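You operate a simulated robot arm through the tools that you are given. There is no shell and no other tool. Be economical: measure what you need, move in short steps, check, and stop when the job is done.

The job below is to be done with a simulated robot arm. You get a single attempt, and the scene is never put back.

Task
Put one of the stop buttons from the fourth shelf from the bottom of the parts rack on the second shelf from the bottom of the parts rack. Then stack the parts carton that says "pumps" from the top of the grey steel table on top of the parts carton labelled "valves". Then open the third drawer from the top of the plan chest. The order counts. Set down upright: stop button.

The check looks at the end state, three seconds after you hand in, the way a careful person would. Anything else that was tipped, shoved, dropped, spilled or broken makes it a failure.

Robot
A 6-joint arm with a fingered hand on a trunk, on a base that drives. Base frame: it is fixed to the floor where the robot stands at the start and does not move with it; the origin is under the middle of the robot, x ahead of it, y to its left, z up. Lengths are in m, angles in degrees, forces in N, time in s.
With the tool pointing down near the work surface it reaches from about 0.24 to 0.56 m from the robot's upright axis, wherever it stands. Its first joint turns from -166.0 to 166.0 degrees. Places, roughly: parts carton [-1.25, -1.25, 0.75]; second shelf of the parts rack [0.7, -0.2, 0.6]; third drawer of the plan chest [-6.6, 0.2, 0.4]. Payload 3.1 kg.
Tool frame: the origin (TCP) lies between the finger pads and is the grasp point; the fingertips stand 0.022 m ahead of it; z points along the fingers, y is the line along which they close. Largest opening 0.132 m; the body of the gripper starts 0.06 m behind the TCP. The gripper is a hand of 4 fingers: y runs from the thumb to the fingers, the wrist lies at [0, 0, -0.218] in the tool frame.
Orientation is that of the tool frame in the base frame, as a unit quaternion [x, y, z, w]. With the fingers straight down and closing along the base's y, the tool's x points along the base's -x, its y along +y and its z along -z.

Tools
- The arm moves only by the tool servo_tool. Its argument "deltas" is a list of rows, each a list of 6 numbers: the shift along the tool's x, y, z in units of 40 mm (1.0 is 40 mm), then the turn, a rotation vector about the tool's x, y, z in units of 8 degrees (1.0 is 8 degrees). In form: [[tx, ty, tz, ax, ay, az], ...]. A call has 1 to 10 rows; each row shifts and turns the commanded pose from where the row before left it, along the tool's axes as they then stand. A call with a number of a shift or a turn outside -1 to 1 is refused whole. Rows are played at 5 a second. More than 0.05 m and 8.6 degrees between two rows, and nothing of the call is played. Where a pose cannot be reached the arm comes as near as it can. A force on the tool above 40 N (or 10 N above the force at the start of the call, whichever is more), or a blocked arm, ends the call early, and 0.2 s more pass. In this call time passes only in rows, and 0.2 s behind the last. The reply holds the time, the measured pose of the TCP, the force on the tool along the base axes, the opening and the grip force, in the units named above and with some noise, with the torque about the TCP (base axes, N m) and any sound that the robot's microphone picked up.
- Cameras (640 x 400 px; columns grow to the right, rows downward): "scene" is now at [0.0308, 0.1264, 1.5361]; the picture's right is [-0.33, -0.94, 0.00], its down [-0.38, 0.13, -0.91] and it looks along [0.86, -0.30, -0.41] (base axes); focal length 272 px, centre (320, 200). "wrist" rides on the gripper at [0.053, -0.053, -0.084] in the tool frame; the picture's right is [0.71, 0.71, 0.00], its down [-0.53, 0.53, -0.67] and it looks along [-0.47, 0.47, 0.74] (tool axes); focal length 247 px, centre (320, 200). There is no depth. A picture from a camera that has moved, and an enlarged one, comes with that camera's place and axes in the base frame and with its lens. The place of the scene camera against the robot may be out by one fixed shift of up to 0.018 m in any direction.
- capture(camera): a new picture of that camera. No time passes.
- move_column(by): slides the trunk up (or, below 0, down) by that many m; the arm and the scene camera ride with it, the base frame stays. It gives what a move gives, with no picture.
- steer(legs): drives the robot by 1 to 6 legs, each [ahead, left, turn to the left] in m, m and degrees, along the robot's own axes; the way and the turn of a leg run together, so that a leg with both is an arc; at most 1.5 m and 180 degrees a leg. The arm and the cameras ride along, it lands a little off, and it stops where it bumps. It gives what a move gives.
- move_fingers(finger1, finger2, finger3, thumb_bend): sets how far each is bent, from 0 (flat) to 100 (curled in); at 30 the hand is open as for a grip, at 70 the pads meet at the TCP. One left out holds its place. A second passes; each finger stops where it meets its share of the squeeze, and holds until it gets a number again. It is the only way to open and close the hand. It gives what a move gives, with no picture; readings hold the bend of each and the force on the fingers (four entries, about 0 where the hand has none), thumb and palm.
- pan_tilt(pan, tilt): turns the head with the scene camera to pan (to the left, within 155 degrees either way) and tilt (down, from -29 to 69), counted from straight ahead of the robot. It gives what a move gives.
- close_up(camera, box): a new picture of the part [left, top, right, bottom] of that camera's present view, enlarged. No time passes.
- job_done(): hands the job in; it is judged then, once.

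Work in short steps. Places have to be worked out from the pictures, the camera data and where the tool is seen: move nearer, look again, correct. Check each grasp and each placing, and mend what went wrong. You have 165 turns and 108 pictures in all, those below and enlarged ones among them. Open the gripper and draw the arm clear of the work before you hand the job in, unless the task says otherwise; then end with one line.

The tools are called after "Request:" as a command line: name --pt "numbers of a row" for each row, then --argument value for the rest, lists and objects as JSON in quotes. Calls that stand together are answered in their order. servo_tool: Moves the arm, as the interface text tells. Its arguments: {"type":"object","properties":{"deltas":{"type":"array","items":{"type":"array","items":{"type":"number"}}}},"required":["deltas"]} The other tools are called the same way: move_column (by) slides the trunk up or down; move_fingers (finger1, finger2, finger3, thumb_bend) moves the fingers one by one; steer (legs) drives the base; pan_tilt (pan, tilt) turns the head that bears the scene camera; capture (camera) takes a picture; close_up (camera, box) takes an enlarged picture of a part of a camera's view; job_done () hands the job in.

At the start:

```text
time_s: 0.0
tool_pos: [0.3963, 0.0258, 1.1489]
tcp_rot: [-0.001, 1.0, 0.0, 0.001]
force: [0.5, -0.6, 0.2]
ft_torque: [-0.01, 0.04, -0.02]
gripper_width: 0.132
gripper_force: 0.0
shape: jaw
bend: [30.0, 30.0, 30.0, 30.0]
finger forces: [0.1, 0.1, 0.0, 0.0, 0.0, 0.1]
trunk travel left (down, up): [-0.175, 0.211]
robot x, y, heading: [-0.002, -0.0003, -0.1]
head pan, tilt: [-19.4, 23.9]
```

scene: 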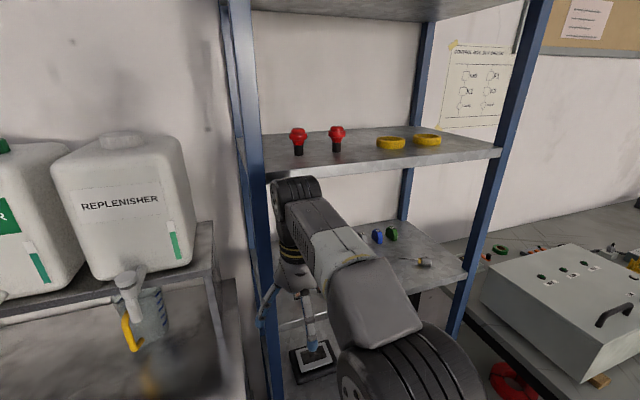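
wrist: 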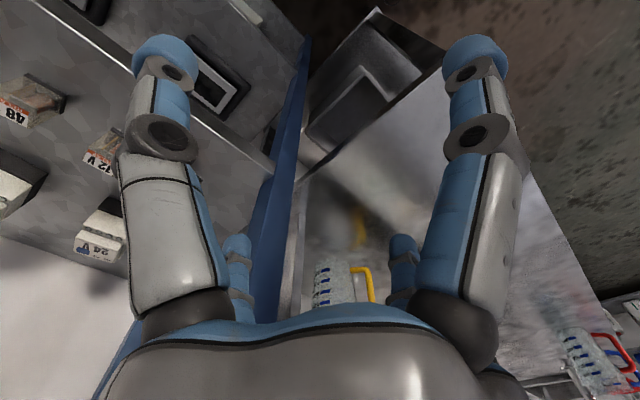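

The red buttons stand on a shelf ahead of me; I need to count the shelves first, so I look lower and then higher.

Request:
pan_tilt --pan -15 --tilt 50

Request:
capture --camera "scene"

Request:
pan_tilt --pan -15 --tilt 5

Request:
capture --camera "scene"

```text
time_s: 0.9
tool_pos: [0.3962, 0.0247, 1.1498]
tcp_rot: [0.0, 1.0, 0.0, 0.0]
force: [0.6, 0.5, 0.4]
ft_torque: [-0.06, -0.04, 0.05]
gripper_width: 0.1317
gripper_force: 0.1
shape: jaw
bend: [30.0, 30.0, 30.0, 30.0]
finger forces: [0.0, 0.1, 0.1, 0.0, 0.0, 0.0]
trunk travel left (down, up): [-0.175, 0.211]
robot x, y, heading: [0.0014, -0.0009, 0.2]
head pan, tilt: [-15.0, 50.0]
```

```text
105 pictures are left
camera scene: at [0.0181, 0.1372, 1.4969], right [-0.26, -0.97, 0.0], down [-0.74, 0.2, -0.64], along [0.62, -0.17, -0.77], focal length 272 px, centre (320, 200)
```

scene: 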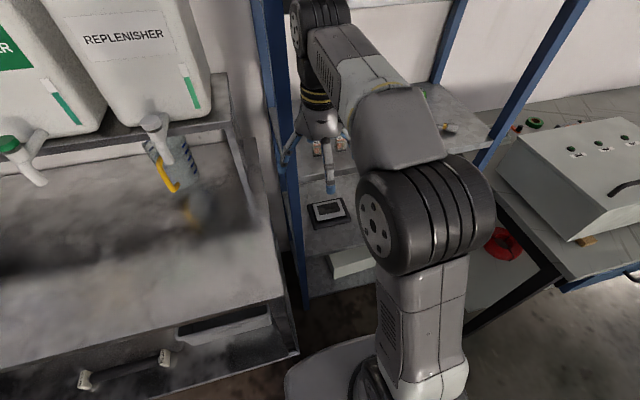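

```text
time_s: 2.0
tool_pos: [0.3957, 0.0253, 1.1499]
tcp_rot: [0.0, 1.0, 0.001, 0.001]
force: [0.7, 0.6, 0.0]
ft_torque: [0.0, -0.01, -0.03]
gripper_width: 0.1319
gripper_force: 0.1
shape: jaw
bend: [30.0, 30.0, 30.0, 30.0]
finger forces: [0.0, 0.0, 0.0, 0.0, 0.0, 0.1]
trunk travel left (down, up): [-0.175, 0.211]
robot x, y, heading: [-0.0026, 0.0015, 0.1]
head pan, tilt: [-15.0, 5.0]
```

```text
104 pictures are left
camera scene: at [0.0324, 0.1334, 1.5667], right [-0.26, -0.97, 0.0], down [-0.09, 0.02, -1.0], along [0.96, -0.26, -0.09], focal length 272 px, centre (320, 200)
```

scene: 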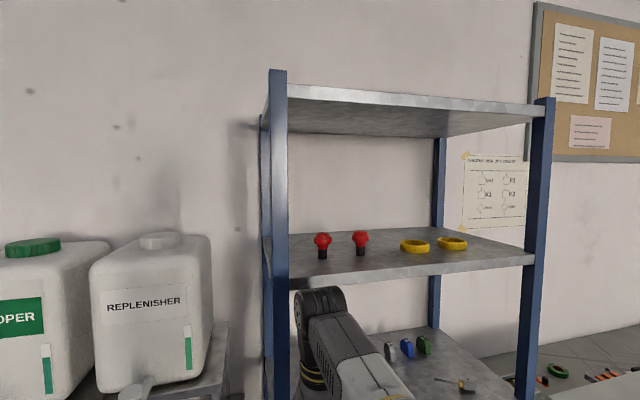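

The buttons' shelf has one shelf above it; below it are the reel/screwdriver shelf, then relays and a bottom one. I raise the trunk for a second viewpoint (stereo).

Request:
move_column --by 0.2

Request:
pan_tilt --pan -20 --tilt 30

Request:
capture --camera "scene"

Request:
capture --camera "wrist"

```text
time_s: 4.2
tool_pos: [0.3969, 0.0256, 1.3516]
tcp_rot: [0.0, 1.0, 0.0, 0.0]
force: [0.0, 0.7, 0.2]
ft_torque: [0.01, 0.01, -0.01]
gripper_width: 0.1319
gripper_force: 0.1
shape: jaw
bend: [30.0, 30.0, 30.0, 30.0]
finger forces: [0.0, 0.0, 0.0, 0.0, 0.0, 0.0]
trunk travel left (down, up): [-0.375, 0.011]
robot x, y, heading: [0.0017, -0.0004, 0.0]
head pan, tilt: [-15.0, 5.0]
```

```text
time_s: 5.1
tool_pos: [0.3958, 0.0252, 1.3481]
tcp_rot: [0.0, 1.0, 0.0, 0.0]
force: [0.3, 0.5, 0.4]
ft_torque: [-0.03, -0.01, 0.02]
gripper_width: 0.1319
gripper_force: 0.0
shape: jaw
bend: [30.0, 30.0, 30.0, 30.0]
finger forces: [0.0, 0.0, 0.0, 0.0, 0.0, 0.0]
trunk travel left (down, up): [-0.375, 0.011]
robot x, y, heading: [0.0013, -0.0011, 0.0]
head pan, tilt: [-20.0, 30.0]
```

```text
103 pictures are left
camera scene: at [0.0287, 0.1263, 1.7262], right [-0.34, -0.94, 0.0], down [-0.47, 0.17, -0.87], along [0.81, -0.3, -0.5], focal length 272 px, centre (320, 200)
```

scene: 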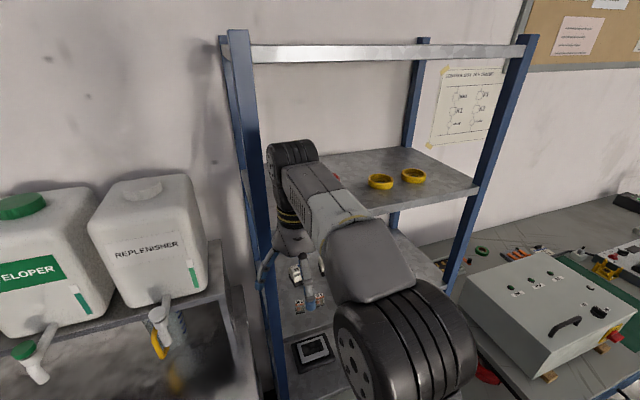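

```text
102 pictures are left
camera wrist: at [0.3446, -0.0282, 1.4323], right [-0.71, 0.71, 0.0], down [0.53, 0.53, 0.67], along [0.47, 0.47, -0.74], focal length 247 px, centre (320, 200)
```

wrist: 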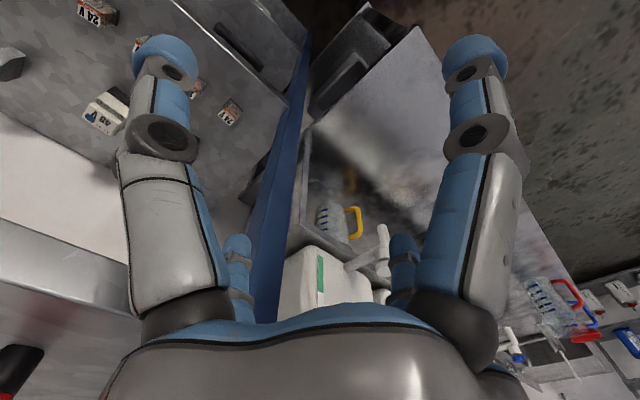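

Stereo puts shelf 4's surface near z≈1.385 with its front edge at x≈0.505. Button 2 is near (0.60, -0.118), with its head at z≈1.425. I roll the hand 180° about its axis so the wrist camera will ride on top.

Request:
servo_tool --pt "0 0 0 0 0 1" --pt "0 0 0 0 0 1" --pt "0 0 0 0 0 1" --pt "0 0 0 0 0 1" --pt "0 0 0 0 0 1" --pt "0 0 0 0 0 1" --pt "0 0 0 0 0 1" --pt "0 0 0 0 0 1" --pt "0 0 0 0 0 1" --pt "0 0 0 0 0 1"

Request:
servo_tool --pt "0 0 0 0 0 1" --pt "0 0 0 0 0 1" --pt "0 0 0 0 0 1" --pt "0 0 0 0 0 1" --pt "0 0 0 0 0 1" --pt "0 0 0 0 0 1" --pt "0 0 0 0 0 1" --pt "0 0 0 0 0 1" --pt "0 0 0 0 0 1" --pt "0 0 0 0 0 1"

Request:
servo_tool --pt "0 0 0 0 0 1" --pt "0 0 0 0 0 1" --pt "0 0 0 0 0 0.5"

```text
time_s: 7.3
tool_pos: [0.3959, 0.0255, 1.3504]
tcp_rot: [0.643, 0.766, 0.0, 0.0]
force: [-0.7, -0.9, -0.8]
ft_torque: [0.0, 0.0, 0.02]
gripper_width: 0.1318
gripper_force: 0.0
shape: jaw
bend: [30.0, 30.0, 30.0, 30.0]
finger forces: [0.1, 0.1, 0.0, 0.1, 0.0, 0.1]
trunk travel left (down, up): [-0.375, 0.011]
robot x, y, heading: [0.0012, 0.0005, 0.2]
head pan, tilt: [-20.0, 30.0]
```

```text
time_s: 9.5
tool_pos: [0.3954, 0.0256, 1.3494]
tcp_rot: [0.985, 0.172, 0.0, 0.0]
force: [0.4, 0.2, 0.5]
ft_torque: [0.0, 0.0, 0.03]
gripper_width: 0.1319
gripper_force: 0.0
shape: jaw
bend: [30.0, 30.0, 30.0, 30.0]
finger forces: [0.0, 0.0, 0.0, 0.1, 0.0, 0.0]
trunk travel left (down, up): [-0.375, 0.011]
robot x, y, heading: [0.0002, 0.0009, -0.1]
head pan, tilt: [-20.0, 30.0]
```

```text
time_s: 10.3
tool_pos: [0.3951, 0.0252, 1.3492]
tcp_rot: [1.0, -0.001, 0.0, 0.0]
force: [-0.8, -0.2, -0.2]
ft_torque: [0.03, 0.01, -0.02]
gripper_width: 0.132
gripper_force: 0.0
shape: jaw
bend: [30.0, 30.0, 30.0, 30.0]
finger forces: [0.0, 0.1, 0.1, 0.0, 0.0, 0.0]
trunk travel left (down, up): [-0.375, 0.011]
robot x, y, heading: [-0.0035, -0.0014, 0.0]
head pan, tilt: [-20.0, 30.0]
```

Roll complete. Now I shift right and up, then pitch the hand 45° forward.

Request:
servo_tool --pt "0 0.9 -0.5 0 0 0" --pt "0 0.9 -0.5 0 0 0" --pt "0 0.9 -0.5 0 0 0" --pt "0 0.9 -0.5 0 0 0" --pt "0 0 0 0 0.94 0" --pt "0 0 0 0 0.94 0" --pt "0 0 0 0 0.94 0" --pt "0 0 0 0 0.94 0" --pt "0 0 0 0 0.94 0" --pt "0 0 0 0 0.94 0"

Request:
capture --camera "wrist"

Request:
capture --camera "scene"

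```text
time_s: 12.5
tool_pos: [0.3842, -0.1141, 1.4096]
tcp_rot: [0.923, -0.001, 0.385, 0.001]
force: [-0.6, 0.2, -0.8]
ft_torque: [0.0, 0.0, -0.03]
gripper_width: 0.1316
gripper_force: 0.0
shape: jaw
bend: [30.0, 30.0, 30.0, 30.0]
finger forces: [0.0, 0.1, 0.1, 0.0, 0.0, 0.0]
out of reach, approached as far as the arm can: row 4
trunk travel left (down, up): [-0.375, 0.011]
robot x, y, heading: [-0.0012, -0.0017, 0.0]
head pan, tilt: [-20.0, 30.0]
```

```text
101 pictures are left
camera wrist: at [0.3623, -0.0616, 1.5054], right [0.5, -0.71, 0.5], down [-0.85, -0.53, 0.1], along [0.2, -0.47, -0.86], focal length 247 px, centre (320, 200)
```

wrist: 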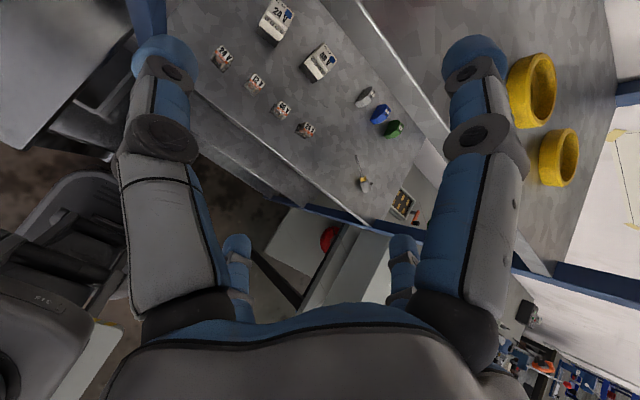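

```text
100 pictures are left
camera scene: at [0.0276, 0.1267, 1.7261], right [-0.34, -0.94, 0.0], down [-0.47, 0.17, -0.87], along [0.81, -0.3, -0.5], focal length 272 px, centre (320, 200)
```

scene: 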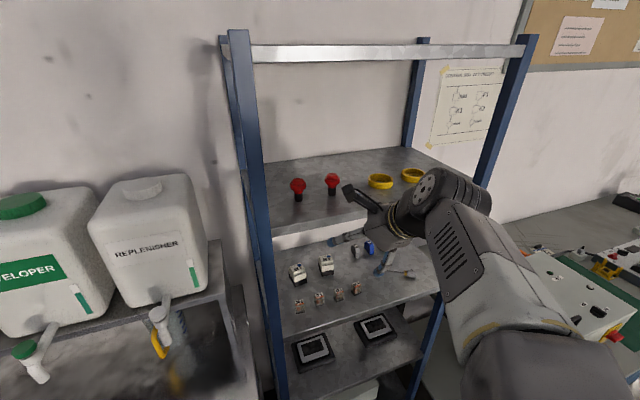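

Shelves now count clearly: white box (1), meters (2), relays (3), buttons (4), top (5). I pitch the hand to ~25° below horizontal, half-close the fingers and look through the wrist camera.

Request:
servo_tool --pt "0 0 0 0 0.83 0" --pt "0 0 0 0 0.83 0" --pt "0 0 0 0 0.84 0" --pt "0 0 0 0 0 0"

Request:
move_fingers --finger1 44 --finger2 44 --finger3 44 --thumb_bend 44

Request:
capture --camera "wrist"

Request:
capture --camera "scene"

```text
time_s: 13.5
tool_pos: [0.3834, -0.1126, 1.4096]
tcp_rot: [0.843, 0.0, 0.538, 0.0]
force: [0.7, 0.0, -0.1]
ft_torque: [0.01, 0.02, -0.02]
gripper_width: 0.1319
gripper_force: 0.0
shape: jaw
bend: [30.0, 30.0, 30.0, 30.0]
finger forces: [0.0, 0.1, 0.0, 0.0, 0.1, 0.0]
trunk travel left (down, up): [-0.375, 0.011]
robot x, y, heading: [-0.0014, 0.0006, 0.1]
head pan, tilt: [-20.0, 30.0]
```

```text
time_s: 14.5
tool_pos: [0.3835, -0.1144, 1.4097]
tcp_rot: [0.843, -0.001, 0.538, 0.001]
force: [1.5, 0.1, -0.7]
ft_torque: [-0.01, 0.0, -0.02]
gripper_width: 0.0555
gripper_force: 0.0
shape: fingers
bend: [44.0, 44.0, 44.0, 44.0]
finger forces: [0.1, 0.1, 0.0, 0.0, 0.0, 0.1]
trunk travel left (down, up): [-0.375, 0.011]
robot x, y, heading: [-0.0009, 0.0012, 0.0]
head pan, tilt: [-20.0, 30.0]
```

```text
99 pictures are left
camera wrist: at [0.3315, -0.0616, 1.4917], right [0.3, -0.71, 0.64], down [-0.83, -0.53, -0.2], along [0.48, -0.47, -0.74], focal length 247 px, centre (320, 200)
```

wrist: 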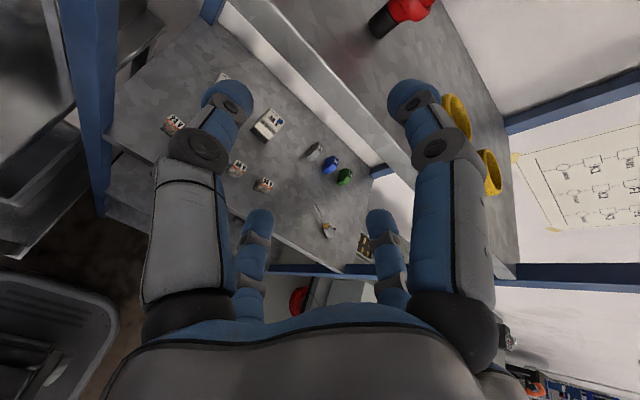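

```text
98 pictures are left
camera scene: at [0.0286, 0.1262, 1.7261], right [-0.34, -0.94, 0.0], down [-0.47, 0.17, -0.87], along [0.81, -0.3, -0.5], focal length 272 px, centre (320, 200)
```

scene: 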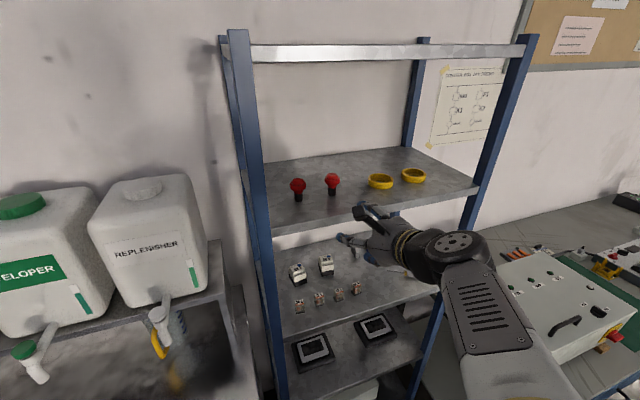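

Wrist camera ray agrees: button 2 is near (0.61, -0.122). I lift slightly and advance to x≈0.52.

Request:
servo_tool --pt "0.45 0.18 -0.21 0 0 0" --pt "0.36 0 0.776 0 0 0" --pt "0.36 0 0.776 0 0 0" --pt "0.36 0 0.776 0 0 0" --pt "0.36 0 0.776 0 0 0" --pt "0 0 0 0 0 0"

Request:
capture --camera "wrist"

Request:
capture --camera "scene"

```text
time_s: 15.9
tool_pos: [0.5081, -0.1218, 1.4323]
tcp_rot: [0.84, 0.0, 0.542, 0.001]
force: [-26.6, 0.1, 15.4]
ft_torque: [-0.02, 1.91, 0.02]
gripper_width: 0.0556
gripper_force: 12.8
shape: fingers
bend: [44.0, 44.0, 33.0, 44.0]
finger forces: [0.0, 0.0, 26.3, 0.1, 0.0, 0.0]
trunk travel left (down, up): [-0.375, 0.011]
robot x, y, heading: [-0.0013, -0.001, -0.0]
head pan, tilt: [-20.0, 30.0]
```

```text
97 pictures are left
camera wrist: at [0.4562, -0.0681, 1.5152], right [0.29, -0.71, 0.65], down [-0.83, -0.53, -0.2], along [0.48, -0.47, -0.74], focal length 247 px, centre (320, 200)
```

wrist: 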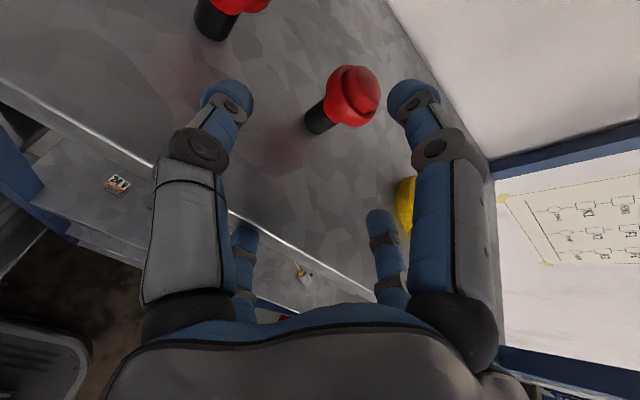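

```text
96 pictures are left
camera scene: at [0.0158, 0.127, 1.7263], right [-0.34, -0.94, 0.0], down [-0.46, 0.17, -0.87], along [0.82, -0.3, -0.49], focal length 272 px, centre (320, 200)
```

scene: 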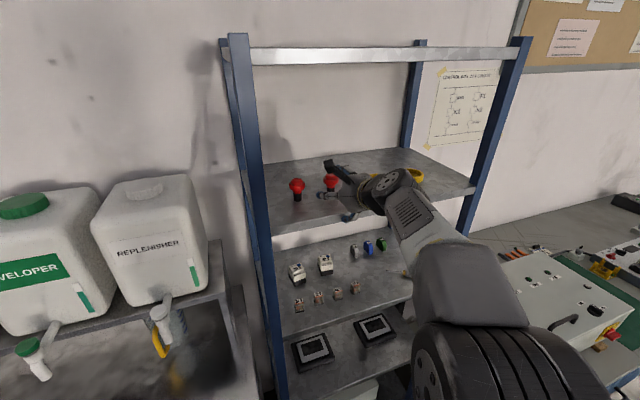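

The lower finger (finger 3, on the tool's −x side) touched the shelf lip: the four fingers sit at ±x and ±y of the tool. I back off and curl finger 3 to see whether it tucks away, leaving thumb and finger 2 as a sideways pinch.

Request:
servo_tool --pt "-0.36 0 -0.776 0 0 0" --pt "-0.36 0 -0.776 0 0 0" --pt "-0.36 0 -0.776 0 0 0" --pt "0 0 0 0 0 0"

Request:
move_fingers --finger1 30 --finger2 42 --finger3 100 --thumb_bend 42

Request:
capture --camera "wrist"

Request:
close_up --camera "scene" --box '[250, 130, 490, 280]'

```text
time_s: 16.9
tool_pos: [0.4165, -0.1216, 1.426]
tcp_rot: [0.843, 0.0, 0.539, 0.0]
force: [0.0, -0.6, -0.2]
ft_torque: [0.02, 0.03, 0.01]
gripper_width: 0.0557
gripper_force: 0.0
shape: fingers
bend: [44.0, 44.0, 42.0, 44.0]
finger forces: [0.0, 0.0, 0.0, 0.0, 0.0, 0.0]
trunk travel left (down, up): [-0.375, 0.011]
robot x, y, heading: [-0.0013, 0.0023, -0.2]
head pan, tilt: [-20.0, 30.0]
```

```text
time_s: 17.9
tool_pos: [0.4162, -0.1223, 1.4258]
tcp_rot: [0.843, 0.001, 0.538, -0.001]
force: [0.6, 0.4, -0.4]
ft_torque: [-0.02, -0.03, 0.0]
gripper_width: 0.0746
gripper_force: 0.1
shape: fingers
bend: [30.0, 42.0, 100.0, 42.0]
finger forces: [0.1, 0.1, 0.1, 0.1, 0.0, 0.1]
trunk travel left (down, up): [-0.375, 0.011]
robot x, y, heading: [0.001, -0.0025, -0.2]
head pan, tilt: [-20.0, 30.0]
```

```text
95 pictures are left
camera wrist: at [0.3648, -0.0698, 1.5087], right [0.3, -0.71, 0.64], down [-0.83, -0.53, -0.2], along [0.48, -0.47, -0.74], focal length 247 px, centre (320, 200)
```

wrist: 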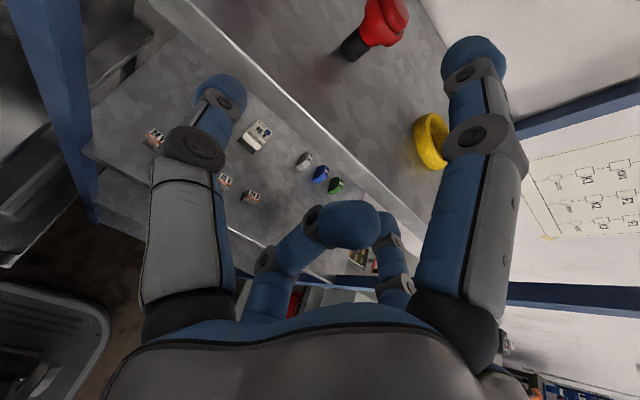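

```text
2.67 times, centred on (370, 205) of scene
camera zoom: at [0.0287, 0.1262, 1.7261], right [-0.34, -0.94, 0.0], down [-0.47, 0.17, -0.87], along [0.81, -0.3, -0.5], focal length 725 px, centre (187, 187)
```

zoom: 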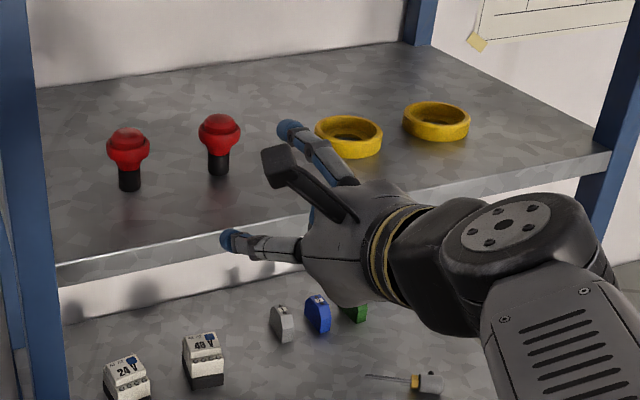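

Finger 3 tucks in well. Triangulation gives the button head at (0.594, -0.122, 1.424), and thumb/finger 2 straddle it. I advance most of the way.

Request:
servo_tool --pt "0.47 0 0.74 0 0 0" --pt "0.366 0 0.784 0 0 0" --pt "0.366 0 0.784 0 0 0" --pt "0.366 0 0.784 0 0 0" --pt "0 0 0 0 0 0"

Request:
capture --camera "wrist"

```text
time_s: 19.1
tool_pos: [0.556, -0.1206, 1.4338]
tcp_rot: [0.842, 0.0, 0.539, 0.0]
force: [-0.3, 0.6, -0.4]
ft_torque: [0.0, 0.01, 0.01]
gripper_width: 0.0749
gripper_force: 0.1
shape: fingers
bend: [30.0, 42.0, 100.0, 42.0]
finger forces: [0.0, 0.1, 0.0, 0.1, 0.0, 0.1]
trunk travel left (down, up): [-0.375, 0.011]
robot x, y, heading: [-0.0028, -0.0027, 0.1]
head pan, tilt: [-20.0, 30.0]
```

```text
93 pictures are left
camera wrist: at [0.5039, -0.0671, 1.516], right [0.3, -0.71, 0.64], down [-0.83, -0.53, -0.2], along [0.48, -0.47, -0.74], focal length 247 px, centre (320, 200)
```

wrist: 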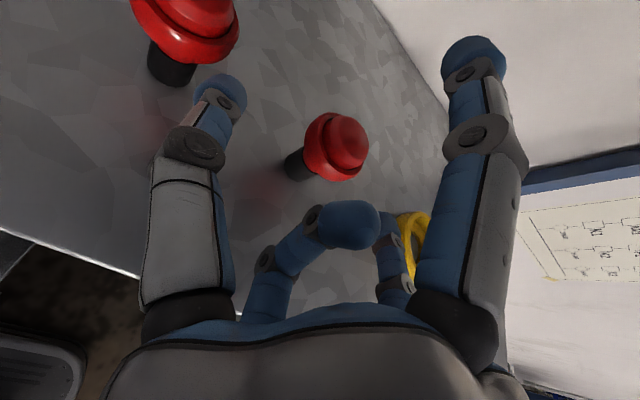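

Button 1 is only ~8 cm to the left, so I close thumb and finger 2 slightly before the last advance to keep clear of it.

Request:
move_fingers --finger2 45 --thumb_bend 46

Request:
capture --camera "wrist"

```text
time_s: 20.1
tool_pos: [0.558, -0.12, 1.4335]
tcp_rot: [0.843, 0.0, 0.537, 0.0]
force: [-0.9, -0.4, 0.5]
ft_torque: [0.02, 0.0, -0.01]
gripper_width: 0.0712
gripper_force: 0.0
shape: fingers
bend: [30.0, 45.0, 100.0, 46.0]
finger forces: [0.0, 0.2, 0.0, 0.0, 0.0, 0.0]
trunk travel left (down, up): [-0.375, 0.011]
robot x, y, heading: [0.0006, 0.0024, 0.1]
head pan, tilt: [-20.0, 30.0]
```

```text
92 pictures are left
camera wrist: at [0.5048, -0.0675, 1.5154], right [0.3, -0.71, 0.64], down [-0.83, -0.53, -0.2], along [0.48, -0.47, -0.74], focal length 247 px, centre (320, 200)
```

wrist: 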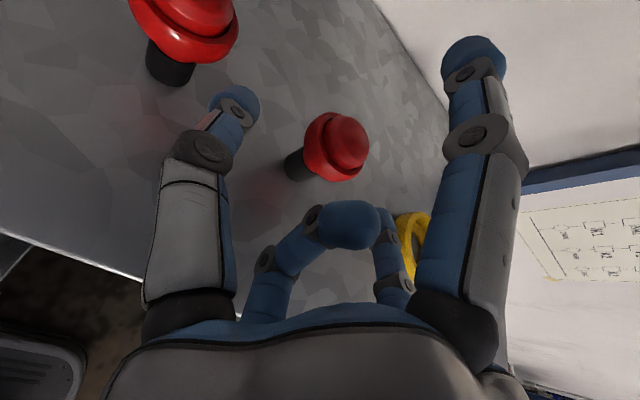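

Thumb still passes near button 1, so I bend it to 50 and advance the last 3 cm with a small shift right.

Request:
move_fingers --thumb_bend 50

Request:
servo_tool --pt "0.12 0.11 0.39 0 0 0" --pt "0.12 0 0.38 0 0 0" --pt "0 0 0 0 0 0"

Request:
capture --camera "wrist"

```text
time_s: 21.1
tool_pos: [0.5566, -0.1183, 1.4323]
tcp_rot: [0.843, 0.0, 0.538, 0.0]
force: [-0.3, 0.5, 0.5]
ft_torque: [0.0, -0.01, 0.04]
gripper_width: 0.0678
gripper_force: 0.0
shape: fingers
bend: [30.0, 45.0, 100.0, 50.0]
finger forces: [0.0, 0.0, 0.1, 0.0, 0.0, 0.0]
trunk travel left (down, up): [-0.375, 0.011]
robot x, y, heading: [-0.0004, 0.0, -0.1]
head pan, tilt: [-20.0, 30.0]
```

```text
time_s: 21.9
tool_pos: [0.5891, -0.1266, 1.4302]
tcp_rot: [0.842, 0.0, 0.539, 0.0]
force: [0.0, 0.1, -0.8]
ft_torque: [-0.01, 0.0, -0.03]
gripper_width: 0.0676
gripper_force: 0.1
shape: fingers
bend: [30.0, 45.0, 100.0, 50.0]
finger forces: [0.0, 0.1, 0.0, 0.0, 0.0, 0.1]
trunk travel left (down, up): [-0.375, 0.011]
robot x, y, heading: [-0.0003, 0.0029, -0.1]
head pan, tilt: [-20.0, 30.0]
```

```text
91 pictures are left
camera wrist: at [0.5367, -0.0731, 1.512], right [0.3, -0.71, 0.64], down [-0.83, -0.53, -0.2], along [0.48, -0.47, -0.74], focal length 247 px, centre (320, 200)
```

wrist: 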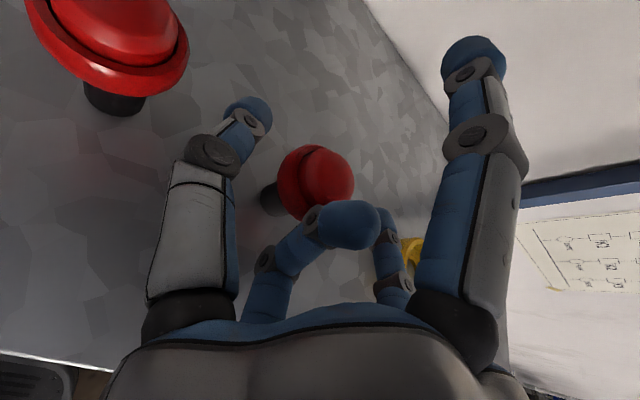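

The head now sits between thumb and finger 2, about 1 cm ahead of the TCP and centred. I close these two gently.

Request:
move_fingers --finger2 57 --thumb_bend 57

Request:
move_fingers --finger2 72 --thumb_bend 72

Request:
capture --camera "wrist"

```text
time_s: 22.9
tool_pos: [0.5889, -0.1259, 1.4294]
tcp_rot: [0.843, 0.0, 0.538, 0.0]
force: [0.4, -0.9, 0.2]
ft_torque: [-0.02, 0.0, 0.02]
gripper_width: 0.0634
gripper_force: 0.0
shape: fingers
bend: [30.0, 56.0, 100.0, 56.0]
finger forces: [0.0, 0.0, 0.1, 0.0, 0.0, 0.0]
trunk travel left (down, up): [-0.375, 0.011]
robot x, y, heading: [-0.0028, 0.0027, 0.2]
head pan, tilt: [-20.0, 30.0]
```

```text
time_s: 23.9
tool_pos: [0.5885, -0.1255, 1.43]
tcp_rot: [0.843, 0.0, 0.538, 0.0]
force: [-0.4, 0.6, 0.6]
ft_torque: [-0.01, -0.04, 0.02]
gripper_width: 0.0595
gripper_force: 8.5
shape: fingers
bend: [30.0, 58.0, 100.0, 64.0]
finger forces: [0.1, 8.6, 0.0, 0.0, 8.8, 0.0]
trunk travel left (down, up): [-0.375, 0.011]
robot x, y, heading: [-0.0007, -0.0011, -0.2]
head pan, tilt: [-20.0, 30.0]
```

```text
90 pictures are left
camera wrist: at [0.5371, -0.073, 1.5117], right [0.3, -0.71, 0.64], down [-0.83, -0.53, -0.2], along [0.48, -0.47, -0.74], focal length 247 px, centre (320, 200)
```

wrist: 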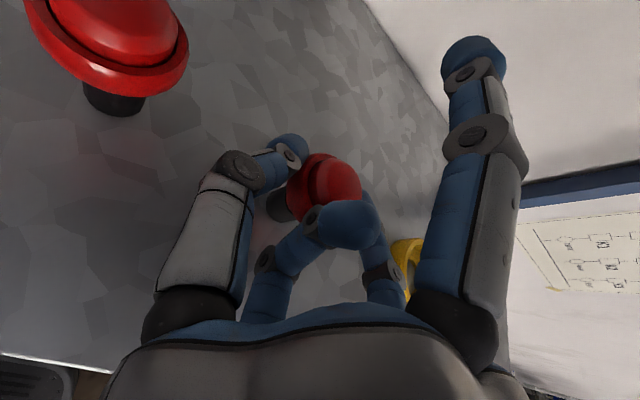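

Thumb and finger 2 hold with ~8.6 N. I lift 2 cm and check.

Request:
servo_tool --pt "0.23 0 -0.105 0 0 0" --pt "0.23 0 -0.105 0 0 0" --pt "0.23 0 -0.105 0 0 0" --pt "0 0 0 0 0 0"

Request:
capture --camera "wrist"

Request:
close_up --camera "scene" --box '[250, 130, 490, 280]'

```text
time_s: 24.9
tool_pos: [0.5873, -0.126, 1.4595]
tcp_rot: [0.843, -0.001, 0.538, 0.001]
force: [0.4, 0.0, -1.4]
ft_torque: [0.0, 0.01, 0.01]
gripper_width: 0.0595
gripper_force: 8.7
shape: fingers
bend: [30.0, 57.0, 100.0, 65.0]
finger forces: [0.0, 8.6, 0.0, 0.0, 8.6, 0.0]
trunk travel left (down, up): [-0.375, 0.011]
robot x, y, heading: [-0.0016, 0.0013, 0.2]
head pan, tilt: [-20.0, 30.0]
```

```text
89 pictures are left
camera wrist: at [0.5362, -0.0735, 1.5423], right [0.3, -0.71, 0.64], down [-0.83, -0.53, -0.2], along [0.48, -0.47, -0.74], focal length 247 px, centre (320, 200)
```

wrist: 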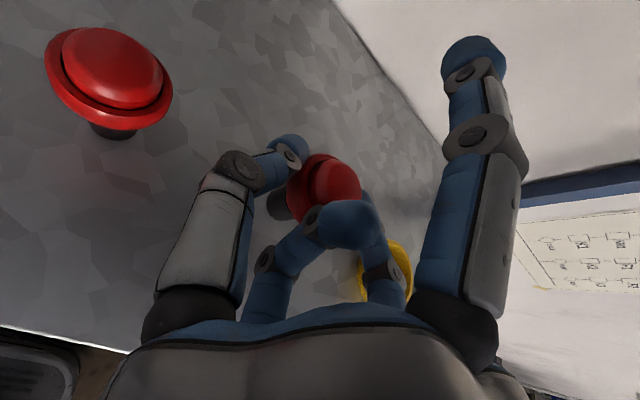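

```text
2.67 times, centred on (370, 205) of scene
camera zoom: at [0.0288, 0.1262, 1.7261], right [-0.34, -0.94, 0.0], down [-0.47, 0.17, -0.87], along [0.81, -0.3, -0.5], focal length 725 px, centre (187, 187)
```

zoom: 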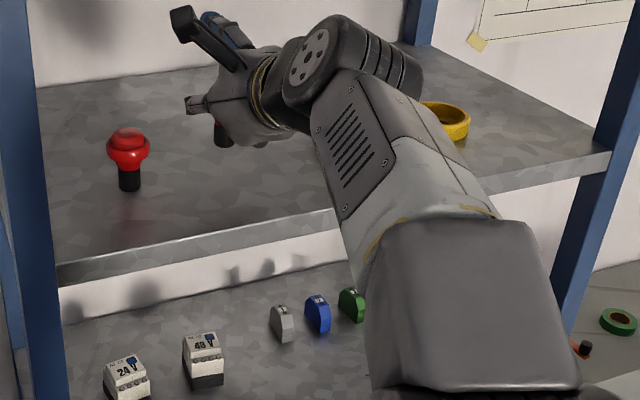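

The button is held firmly and lifted. I withdraw it from the shelf.

Request:
servo_tool --pt "-0.38 0 -0.815 0 0 0" --pt "-0.38 0 -0.815 0 0 0" --pt "-0.38 0 -0.815 0 0 0" --pt "-0.38 0 -0.815 0 0 0" --pt "-0.38 0 -0.815 0 0 0" --pt "-0.38 0 -0.815 0 0 0" --pt "0 0 0 0 0 0"

Request:
capture --camera "scene"

```text
time_s: 26.5
tool_pos: [0.3732, -0.1269, 1.4593]
tcp_rot: [0.843, 0.0, 0.538, -0.001]
force: [0.5, -0.4, -0.4]
ft_torque: [-0.04, 0.04, -0.01]
gripper_width: 0.0594
gripper_force: 8.6
shape: fingers
bend: [30.0, 57.0, 100.0, 65.0]
finger forces: [0.0, 8.6, 0.1, 0.1, 8.6, 0.1]
trunk travel left (down, up): [-0.375, 0.011]
robot x, y, heading: [0.0026, -0.0003, -0.0]
head pan, tilt: [-20.0, 30.0]
```

```text
87 pictures are left
camera scene: at [0.0297, 0.1257, 1.7261], right [-0.34, -0.94, 0.0], down [-0.47, 0.17, -0.87], along [0.81, -0.3, -0.5], focal length 272 px, centre (320, 200)
```

scene: 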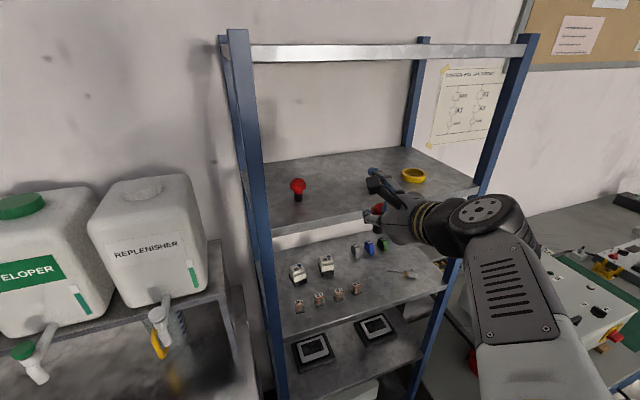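

I lower the trunk in two steps, watching the clearances.

Request:
move_column --by -0.2

Request:
pan_tilt --pan -22 --tilt 42

Request:
capture --camera "scene"

```text
time_s: 28.6
tool_pos: [0.3724, -0.1261, 1.2604]
tcp_rot: [0.843, 0.001, 0.538, -0.001]
force: [-0.6, -0.3, 0.3]
ft_torque: [-0.01, 0.05, 0.0]
gripper_width: 0.0596
gripper_force: 8.6
shape: fingers
bend: [30.0, 57.0, 100.0, 65.0]
finger forces: [0.0, 8.6, 0.0, 0.0, 8.7, 0.0]
trunk travel left (down, up): [-0.175, 0.211]
robot x, y, heading: [0.0002, 0.0031, 0.1]
head pan, tilt: [-20.0, 30.0]
```

```text
time_s: 29.4
tool_pos: [0.3721, -0.1264, 1.2605]
tcp_rot: [0.843, 0.0, 0.538, 0.0]
force: [-0.3, 0.5, -1.0]
ft_torque: [0.01, 0.03, 0.02]
gripper_width: 0.0594
gripper_force: 8.5
shape: fingers
bend: [30.0, 57.0, 100.0, 65.0]
finger forces: [0.1, 8.6, 0.0, 0.1, 8.7, 0.1]
trunk travel left (down, up): [-0.175, 0.211]
robot x, y, heading: [-0.0017, -0.0021, -0.3]
head pan, tilt: [-22.0, 42.0]
```

```text
86 pictures are left
camera scene: at [0.0212, 0.1258, 1.5081], right [-0.37, -0.93, 0.0], down [-0.62, 0.25, -0.74], along [0.69, -0.28, -0.67], focal length 272 px, centre (320, 200)
```

scene: 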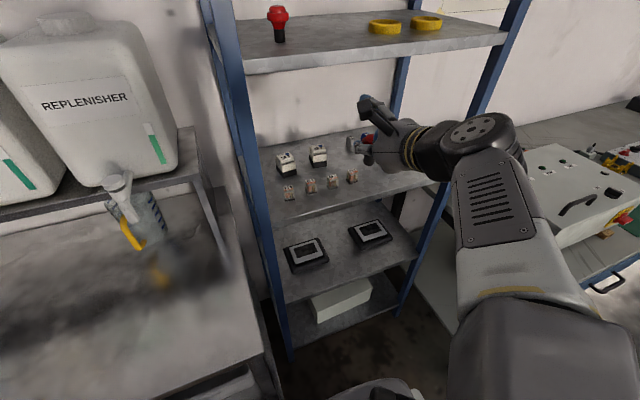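

Shelf 2 (meters) is clear between the meters at about y≈-0.2, x≈0.55, surface z≈0.63. I lower the trunk fully, then look again.

Request:
move_column --by -0.175

Request:
servo_tool --pt "-0.7 0.46 0.33 0 0 0" --pt "-0.7 0.46 0.33 0 0 0" --pt "-0.7 0.46 0.33 0 0 0" --pt "-0.7 0.46 0.33 0 0 0" --pt "-0.7 0 0.33 0 0 0" --pt "-0.7 0 0.33 0 0 0" --pt "-0.7 0 0.33 0 0 0" --pt "-0.7 0 0.33 0 0 0" --pt "0 0 0 0 0 0"

Request:
capture --camera "scene"

Request:
capture --camera "wrist"

```text
time_s: 31.4
tool_pos: [0.3732, -0.1253, 1.0857]
tcp_rot: [0.843, 0.0, 0.537, 0.0]
force: [0.7, -0.4, 0.1]
ft_torque: [0.0, 0.01, -0.01]
gripper_width: 0.0593
gripper_force: 8.8
shape: fingers
bend: [30.0, 57.0, 100.0, 65.0]
finger forces: [0.1, 8.6, 0.1, 0.1, 8.8, 0.0]
trunk travel left (down, up): [0.0, 0.386]
robot x, y, heading: [-0.0004, 0.0001, -0.2]
head pan, tilt: [-22.0, 42.0]
```

```text
time_s: 33.4
tool_pos: [0.3729, -0.2012, 0.8378]
tcp_rot: [0.843, 0.0, 0.538, 0.0]
force: [0.0, 0.3, 0.1]
ft_torque: [-0.01, -0.01, -0.02]
gripper_width: 0.0591
gripper_force: 8.3
shape: fingers
bend: [30.0, 57.0, 100.0, 65.0]
finger forces: [0.0, 8.6, 0.0, 0.0, 8.7, 0.0]
trunk travel left (down, up): [0.0, 0.386]
robot x, y, heading: [0.003, 0.0033, 0.2]
head pan, tilt: [-22.0, 42.0]
```

```text
85 pictures are left
camera scene: at [0.0212, 0.1258, 1.3334], right [-0.37, -0.93, 0.0], down [-0.62, 0.25, -0.74], along [0.69, -0.28, -0.67], focal length 272 px, centre (320, 200)
```

scene: 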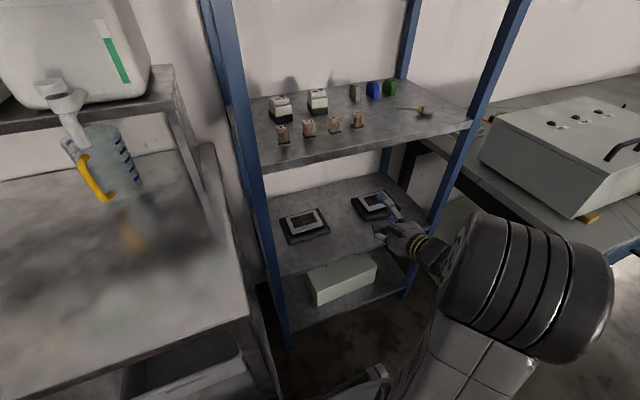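

```text
84 pictures are left
camera wrist: at [0.3215, -0.1478, 0.921], right [0.3, -0.71, 0.64], down [-0.83, -0.53, -0.2], along [0.48, -0.47, -0.74], focal length 247 px, centre (320, 200)
```

wrist: 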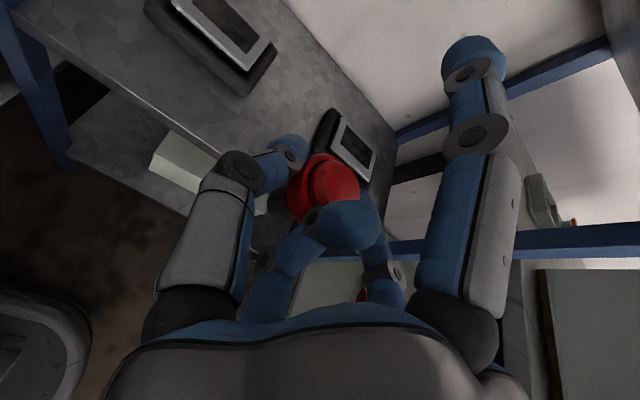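

I zoom in on shelf 2 to fix its height and front edge better.

Request:
close_up --camera "scene" --box '[240, 160, 440, 285]'

Request:
close_up --camera "wrist" --box '[0, 0, 400, 250]'

```text
3.20 times, centred on (340, 222) of scene
camera zoom: at [0.0212, 0.1258, 1.3334], right [-0.37, -0.93, 0.0], down [-0.62, 0.25, -0.74], along [0.69, -0.28, -0.67], focal length 870 px, centre (256, 128)
```

zoom: 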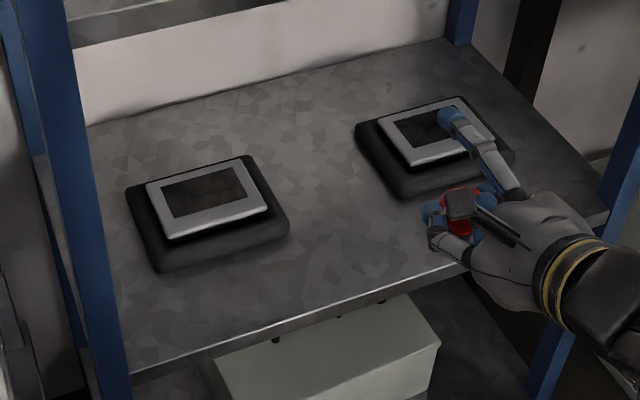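

```text
1.60 times, centred on (200, 125) of wrist
camera zoom: at [0.3215, -0.1478, 0.921], right [0.3, -0.71, 0.64], down [-0.83, -0.53, -0.2], along [0.48, -0.47, -0.74], focal length 395 px, centre (512, 320)
```

zoom: 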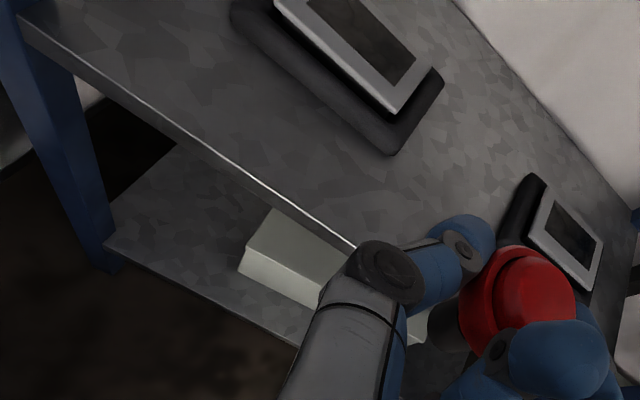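

Fits agree on shelf 2 surface z≈0.60, front edge x≈0.497, gap between meters y≈-0.15…-0.28. I descend in front, then move in to x≈0.533, y≈-0.215, z≈0.69.

Request:
servo_tool --pt "-0.82 0.09 0.383 0 0 0" --pt "-0.82 0.09 0.383 0 0 0" --pt "-0.82 0.09 0.383 0 0 0" --pt "-0.82 0.09 0.383 0 0 0" --pt "0.338 0 0.725 0 0 0" --pt "0.338 0 0.725 0 0 0" --pt "0.338 0 0.725 0 0 0" --pt "0.338 0 0.725 0 0 0" --pt "0.338 0 0.725 0 0 0" --pt "0 0 0 0 0 0"

Request:
capture --camera "wrist"

Request:
close_up --camera "scene" --box '[240, 160, 440, 285]'

```text
time_s: 35.5
tool_pos: [0.5349, -0.2136, 0.6925]
tcp_rot: [0.843, 0.0, 0.538, 0.0]
force: [0.0, 0.3, -0.4]
ft_torque: [0.0, 0.02, -0.01]
gripper_width: 0.0595
gripper_force: 8.3
shape: fingers
bend: [30.0, 57.0, 100.0, 65.0]
finger forces: [0.0, 8.4, 0.1, 0.1, 8.6, 0.0]
trunk travel left (down, up): [0.0, 0.386]
robot x, y, heading: [-0.0008, -0.0017, -0.2]
head pan, tilt: [-22.0, 42.0]
```

```text
81 pictures are left
camera wrist: at [0.4832, -0.1612, 0.7755], right [0.3, -0.71, 0.64], down [-0.83, -0.53, -0.2], along [0.48, -0.47, -0.74], focal length 247 px, centre (320, 200)
```

wrist: 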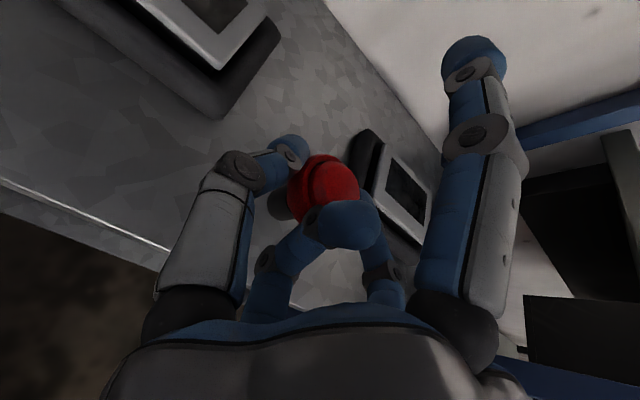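

```text
3.20 times, centred on (340, 222) of scene
camera zoom: at [0.0213, 0.1258, 1.3334], right [-0.37, -0.93, 0.0], down [-0.62, 0.25, -0.74], along [0.69, -0.28, -0.67], focal length 870 px, centre (256, 128)
```

zoom: 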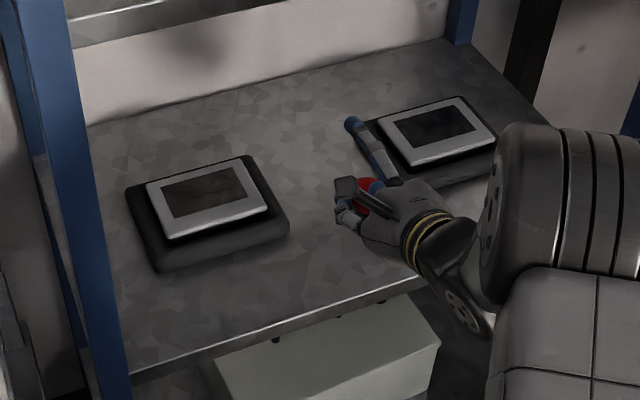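

Front edge confirmed at x≈0.50. I lower to near contact.

Request:
servo_tool --pt "-0.2265 0 0.106 0 0 0" --pt "-0.2265 0 0.106 0 0 0" --pt "-0.2265 0 0.106 0 0 0" --pt "-0.17 0 0.08 0 0 0" --pt "0 0 0 0 0 0"

Request:
servo_tool --pt "-0.09 0 0.042 0 0 0" --pt "0 0 0 0 0 0"

Request:
capture --camera "wrist"

```text
time_s: 36.8
tool_pos: [0.5349, -0.2122, 0.6556]
tcp_rot: [0.843, 0.0, 0.538, 0.001]
force: [-0.6, -0.4, 0.2]
ft_torque: [0.02, -0.05, 0.03]
gripper_width: 0.0595
gripper_force: 8.4
shape: fingers
bend: [30.0, 57.0, 100.0, 65.0]
finger forces: [0.0, 8.5, 0.0, 0.1, 8.5, 0.0]
trunk travel left (down, up): [0.0, 0.386]
robot x, y, heading: [-0.0013, 0.0005, 0.2]
head pan, tilt: [-22.0, 42.0]
```

```text
time_s: 37.4
tool_pos: [0.5338, -0.2123, 0.6501]
tcp_rot: [0.843, 0.0, 0.539, 0.001]
force: [-0.1, -0.1, -0.6]
ft_torque: [0.02, -0.01, 0.0]
gripper_width: 0.0596
gripper_force: 8.4
shape: fingers
bend: [30.0, 57.0, 100.0, 65.0]
finger forces: [0.0, 8.5, 0.0, 0.1, 8.6, 0.0]
trunk travel left (down, up): [0.0, 0.386]
robot x, y, heading: [-0.0024, 0.0003, 0.2]
head pan, tilt: [-22.0, 42.0]
```

```text
79 pictures are left
camera wrist: at [0.4831, -0.1615, 0.7337], right [0.3, -0.71, 0.64], down [-0.83, -0.53, -0.2], along [0.48, -0.47, -0.74], focal length 247 px, centre (320, 200)
```

wrist: 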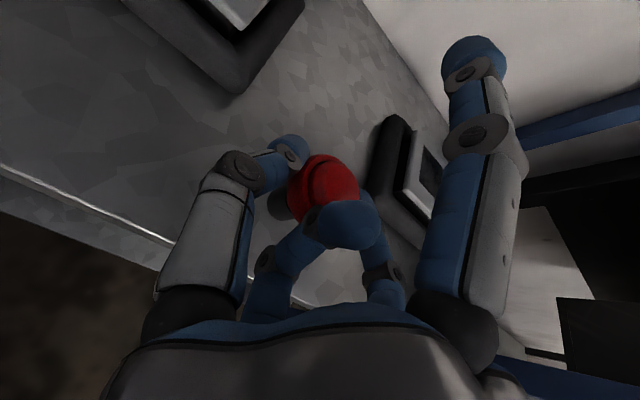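

No contact yet at z=0.650; I go down in 3–4 mm steps, reading the force.

Request:
servo_tool --pt "-0.09 0 0.042 0 0 0" --pt "0 0 0 0 0 0"

Request:
servo_tool --pt "-0.068 0 0.032 0 0 0" --pt "0 0 0 0 0 0"

```text
time_s: 38.0
tool_pos: [0.5347, -0.2133, 0.6476]
tcp_rot: [0.843, 0.0, 0.539, 0.0]
force: [-0.8, 0.6, -0.5]
ft_torque: [0.01, 0.03, 0.02]
gripper_width: 0.0596
gripper_force: 8.6
shape: fingers
bend: [30.0, 57.0, 100.0, 65.0]
finger forces: [0.0, 8.5, 0.1, 0.0, 8.6, 0.1]
trunk travel left (down, up): [0.0, 0.386]
robot x, y, heading: [0.0005, 0.0001, 0.2]
head pan, tilt: [-22.0, 42.0]
```

```text
time_s: 38.5
tool_pos: [0.535, -0.2132, 0.6444]
tcp_rot: [0.843, 0.0, 0.538, 0.0]
force: [0.0, -0.4, -1.2]
ft_torque: [0.01, -0.01, 0.01]
gripper_width: 0.0594
gripper_force: 8.5
shape: fingers
bend: [30.0, 57.0, 100.0, 65.0]
finger forces: [0.1, 8.5, 0.1, 0.0, 8.6, 0.0]
trunk travel left (down, up): [0.0, 0.386]
robot x, y, heading: [-0.0003, 0.0, 0.1]
head pan, tilt: [-22.0, 42.0]
```

Request:
servo_tool --pt "-0.068 0 0.032 0 0 0" --pt "0 0 0 0 0 0"

Request:
servo_tool --pt "-0.045 0 0.021 0 0 0" --pt "0 0 0 0 0 0"

```text
time_s: 39.1
tool_pos: [0.5347, -0.214, 0.6411]
tcp_rot: [0.843, 0.0, 0.538, 0.0]
force: [-0.3, 1.1, -0.2]
ft_torque: [0.02, 0.0, 0.01]
gripper_width: 0.059
gripper_force: 9.0
shape: fingers
bend: [30.0, 57.0, 100.0, 65.0]
finger forces: [0.0, 8.4, 0.1, 0.0, 8.7, 0.0]
trunk travel left (down, up): [0.0, 0.386]
robot x, y, heading: [-0.0012, 0.0023, -0.0]
head pan, tilt: [-22.0, 42.0]
```

```text
time_s: 39.8
tool_pos: [0.5345, -0.2135, 0.6401]
tcp_rot: [0.843, 0.0, 0.538, 0.0]
force: [-0.8, -0.8, -0.3]
ft_torque: [0.01, 0.0, -0.02]
gripper_width: 0.0594
gripper_force: 9.0
shape: fingers
bend: [30.0, 57.0, 100.0, 65.0]
finger forces: [0.0, 8.5, 0.0, 0.1, 8.6, 0.0]
trunk travel left (down, up): [0.0, 0.386]
robot x, y, heading: [0.0011, 0.0009, 0.2]
head pan, tilt: [-22.0, 42.0]
```

Still no contact at 0.640. I look closely at the gap under the stem.

Request:
close_up --camera "wrist" --box '[200, 100, 420, 240]'

Request:
servo_tool --pt "-0.045 0 0.021 0 0 0" --pt "0 0 0 0 0 0"

Request:
servo_tool --pt "-0.045 0 0.021 0 0 0" --pt "0 0 0 0 0 0"

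```text
2.86 times, centred on (310, 170) of wrist
camera zoom: at [0.4825, -0.1613, 0.7221], right [0.3, -0.71, 0.64], down [-0.83, -0.53, -0.2], along [0.48, -0.47, -0.74], focal length 706 px, centre (349, 286)
```

zoom: 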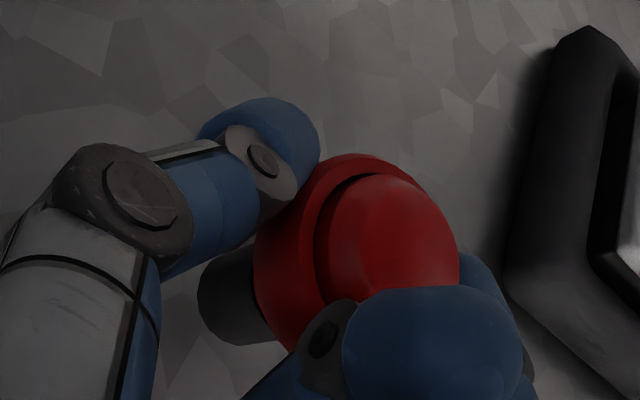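

```text
time_s: 40.4
tool_pos: [0.5341, -0.2147, 0.639]
tcp_rot: [0.843, 0.001, 0.538, 0.0]
force: [0.8, 0.2, 0.2]
ft_torque: [-0.02, 0.0, 0.04]
gripper_width: 0.0594
gripper_force: 8.7
shape: fingers
bend: [30.0, 57.0, 100.0, 65.0]
finger forces: [0.0, 8.5, 0.0, 0.0, 8.6, 0.0]
trunk travel left (down, up): [0.0, 0.386]
robot x, y, heading: [-0.0014, -0.0, 0.1]
head pan, tilt: [-22.0, 42.0]
```

```text
time_s: 41.0
tool_pos: [0.5348, -0.214, 0.6363]
tcp_rot: [0.842, 0.0, 0.539, 0.0]
force: [-0.7, -0.5, -0.8]
ft_torque: [0.02, 0.04, -0.01]
gripper_width: 0.0596
gripper_force: 9.0
shape: fingers
bend: [30.0, 57.0, 100.0, 65.0]
finger forces: [0.1, 8.5, 0.0, 0.1, 8.6, 0.0]
trunk travel left (down, up): [0.0, 0.386]
robot x, y, heading: [-0.0037, 0.0004, -0.2]
head pan, tilt: [-22.0, 42.0]
```

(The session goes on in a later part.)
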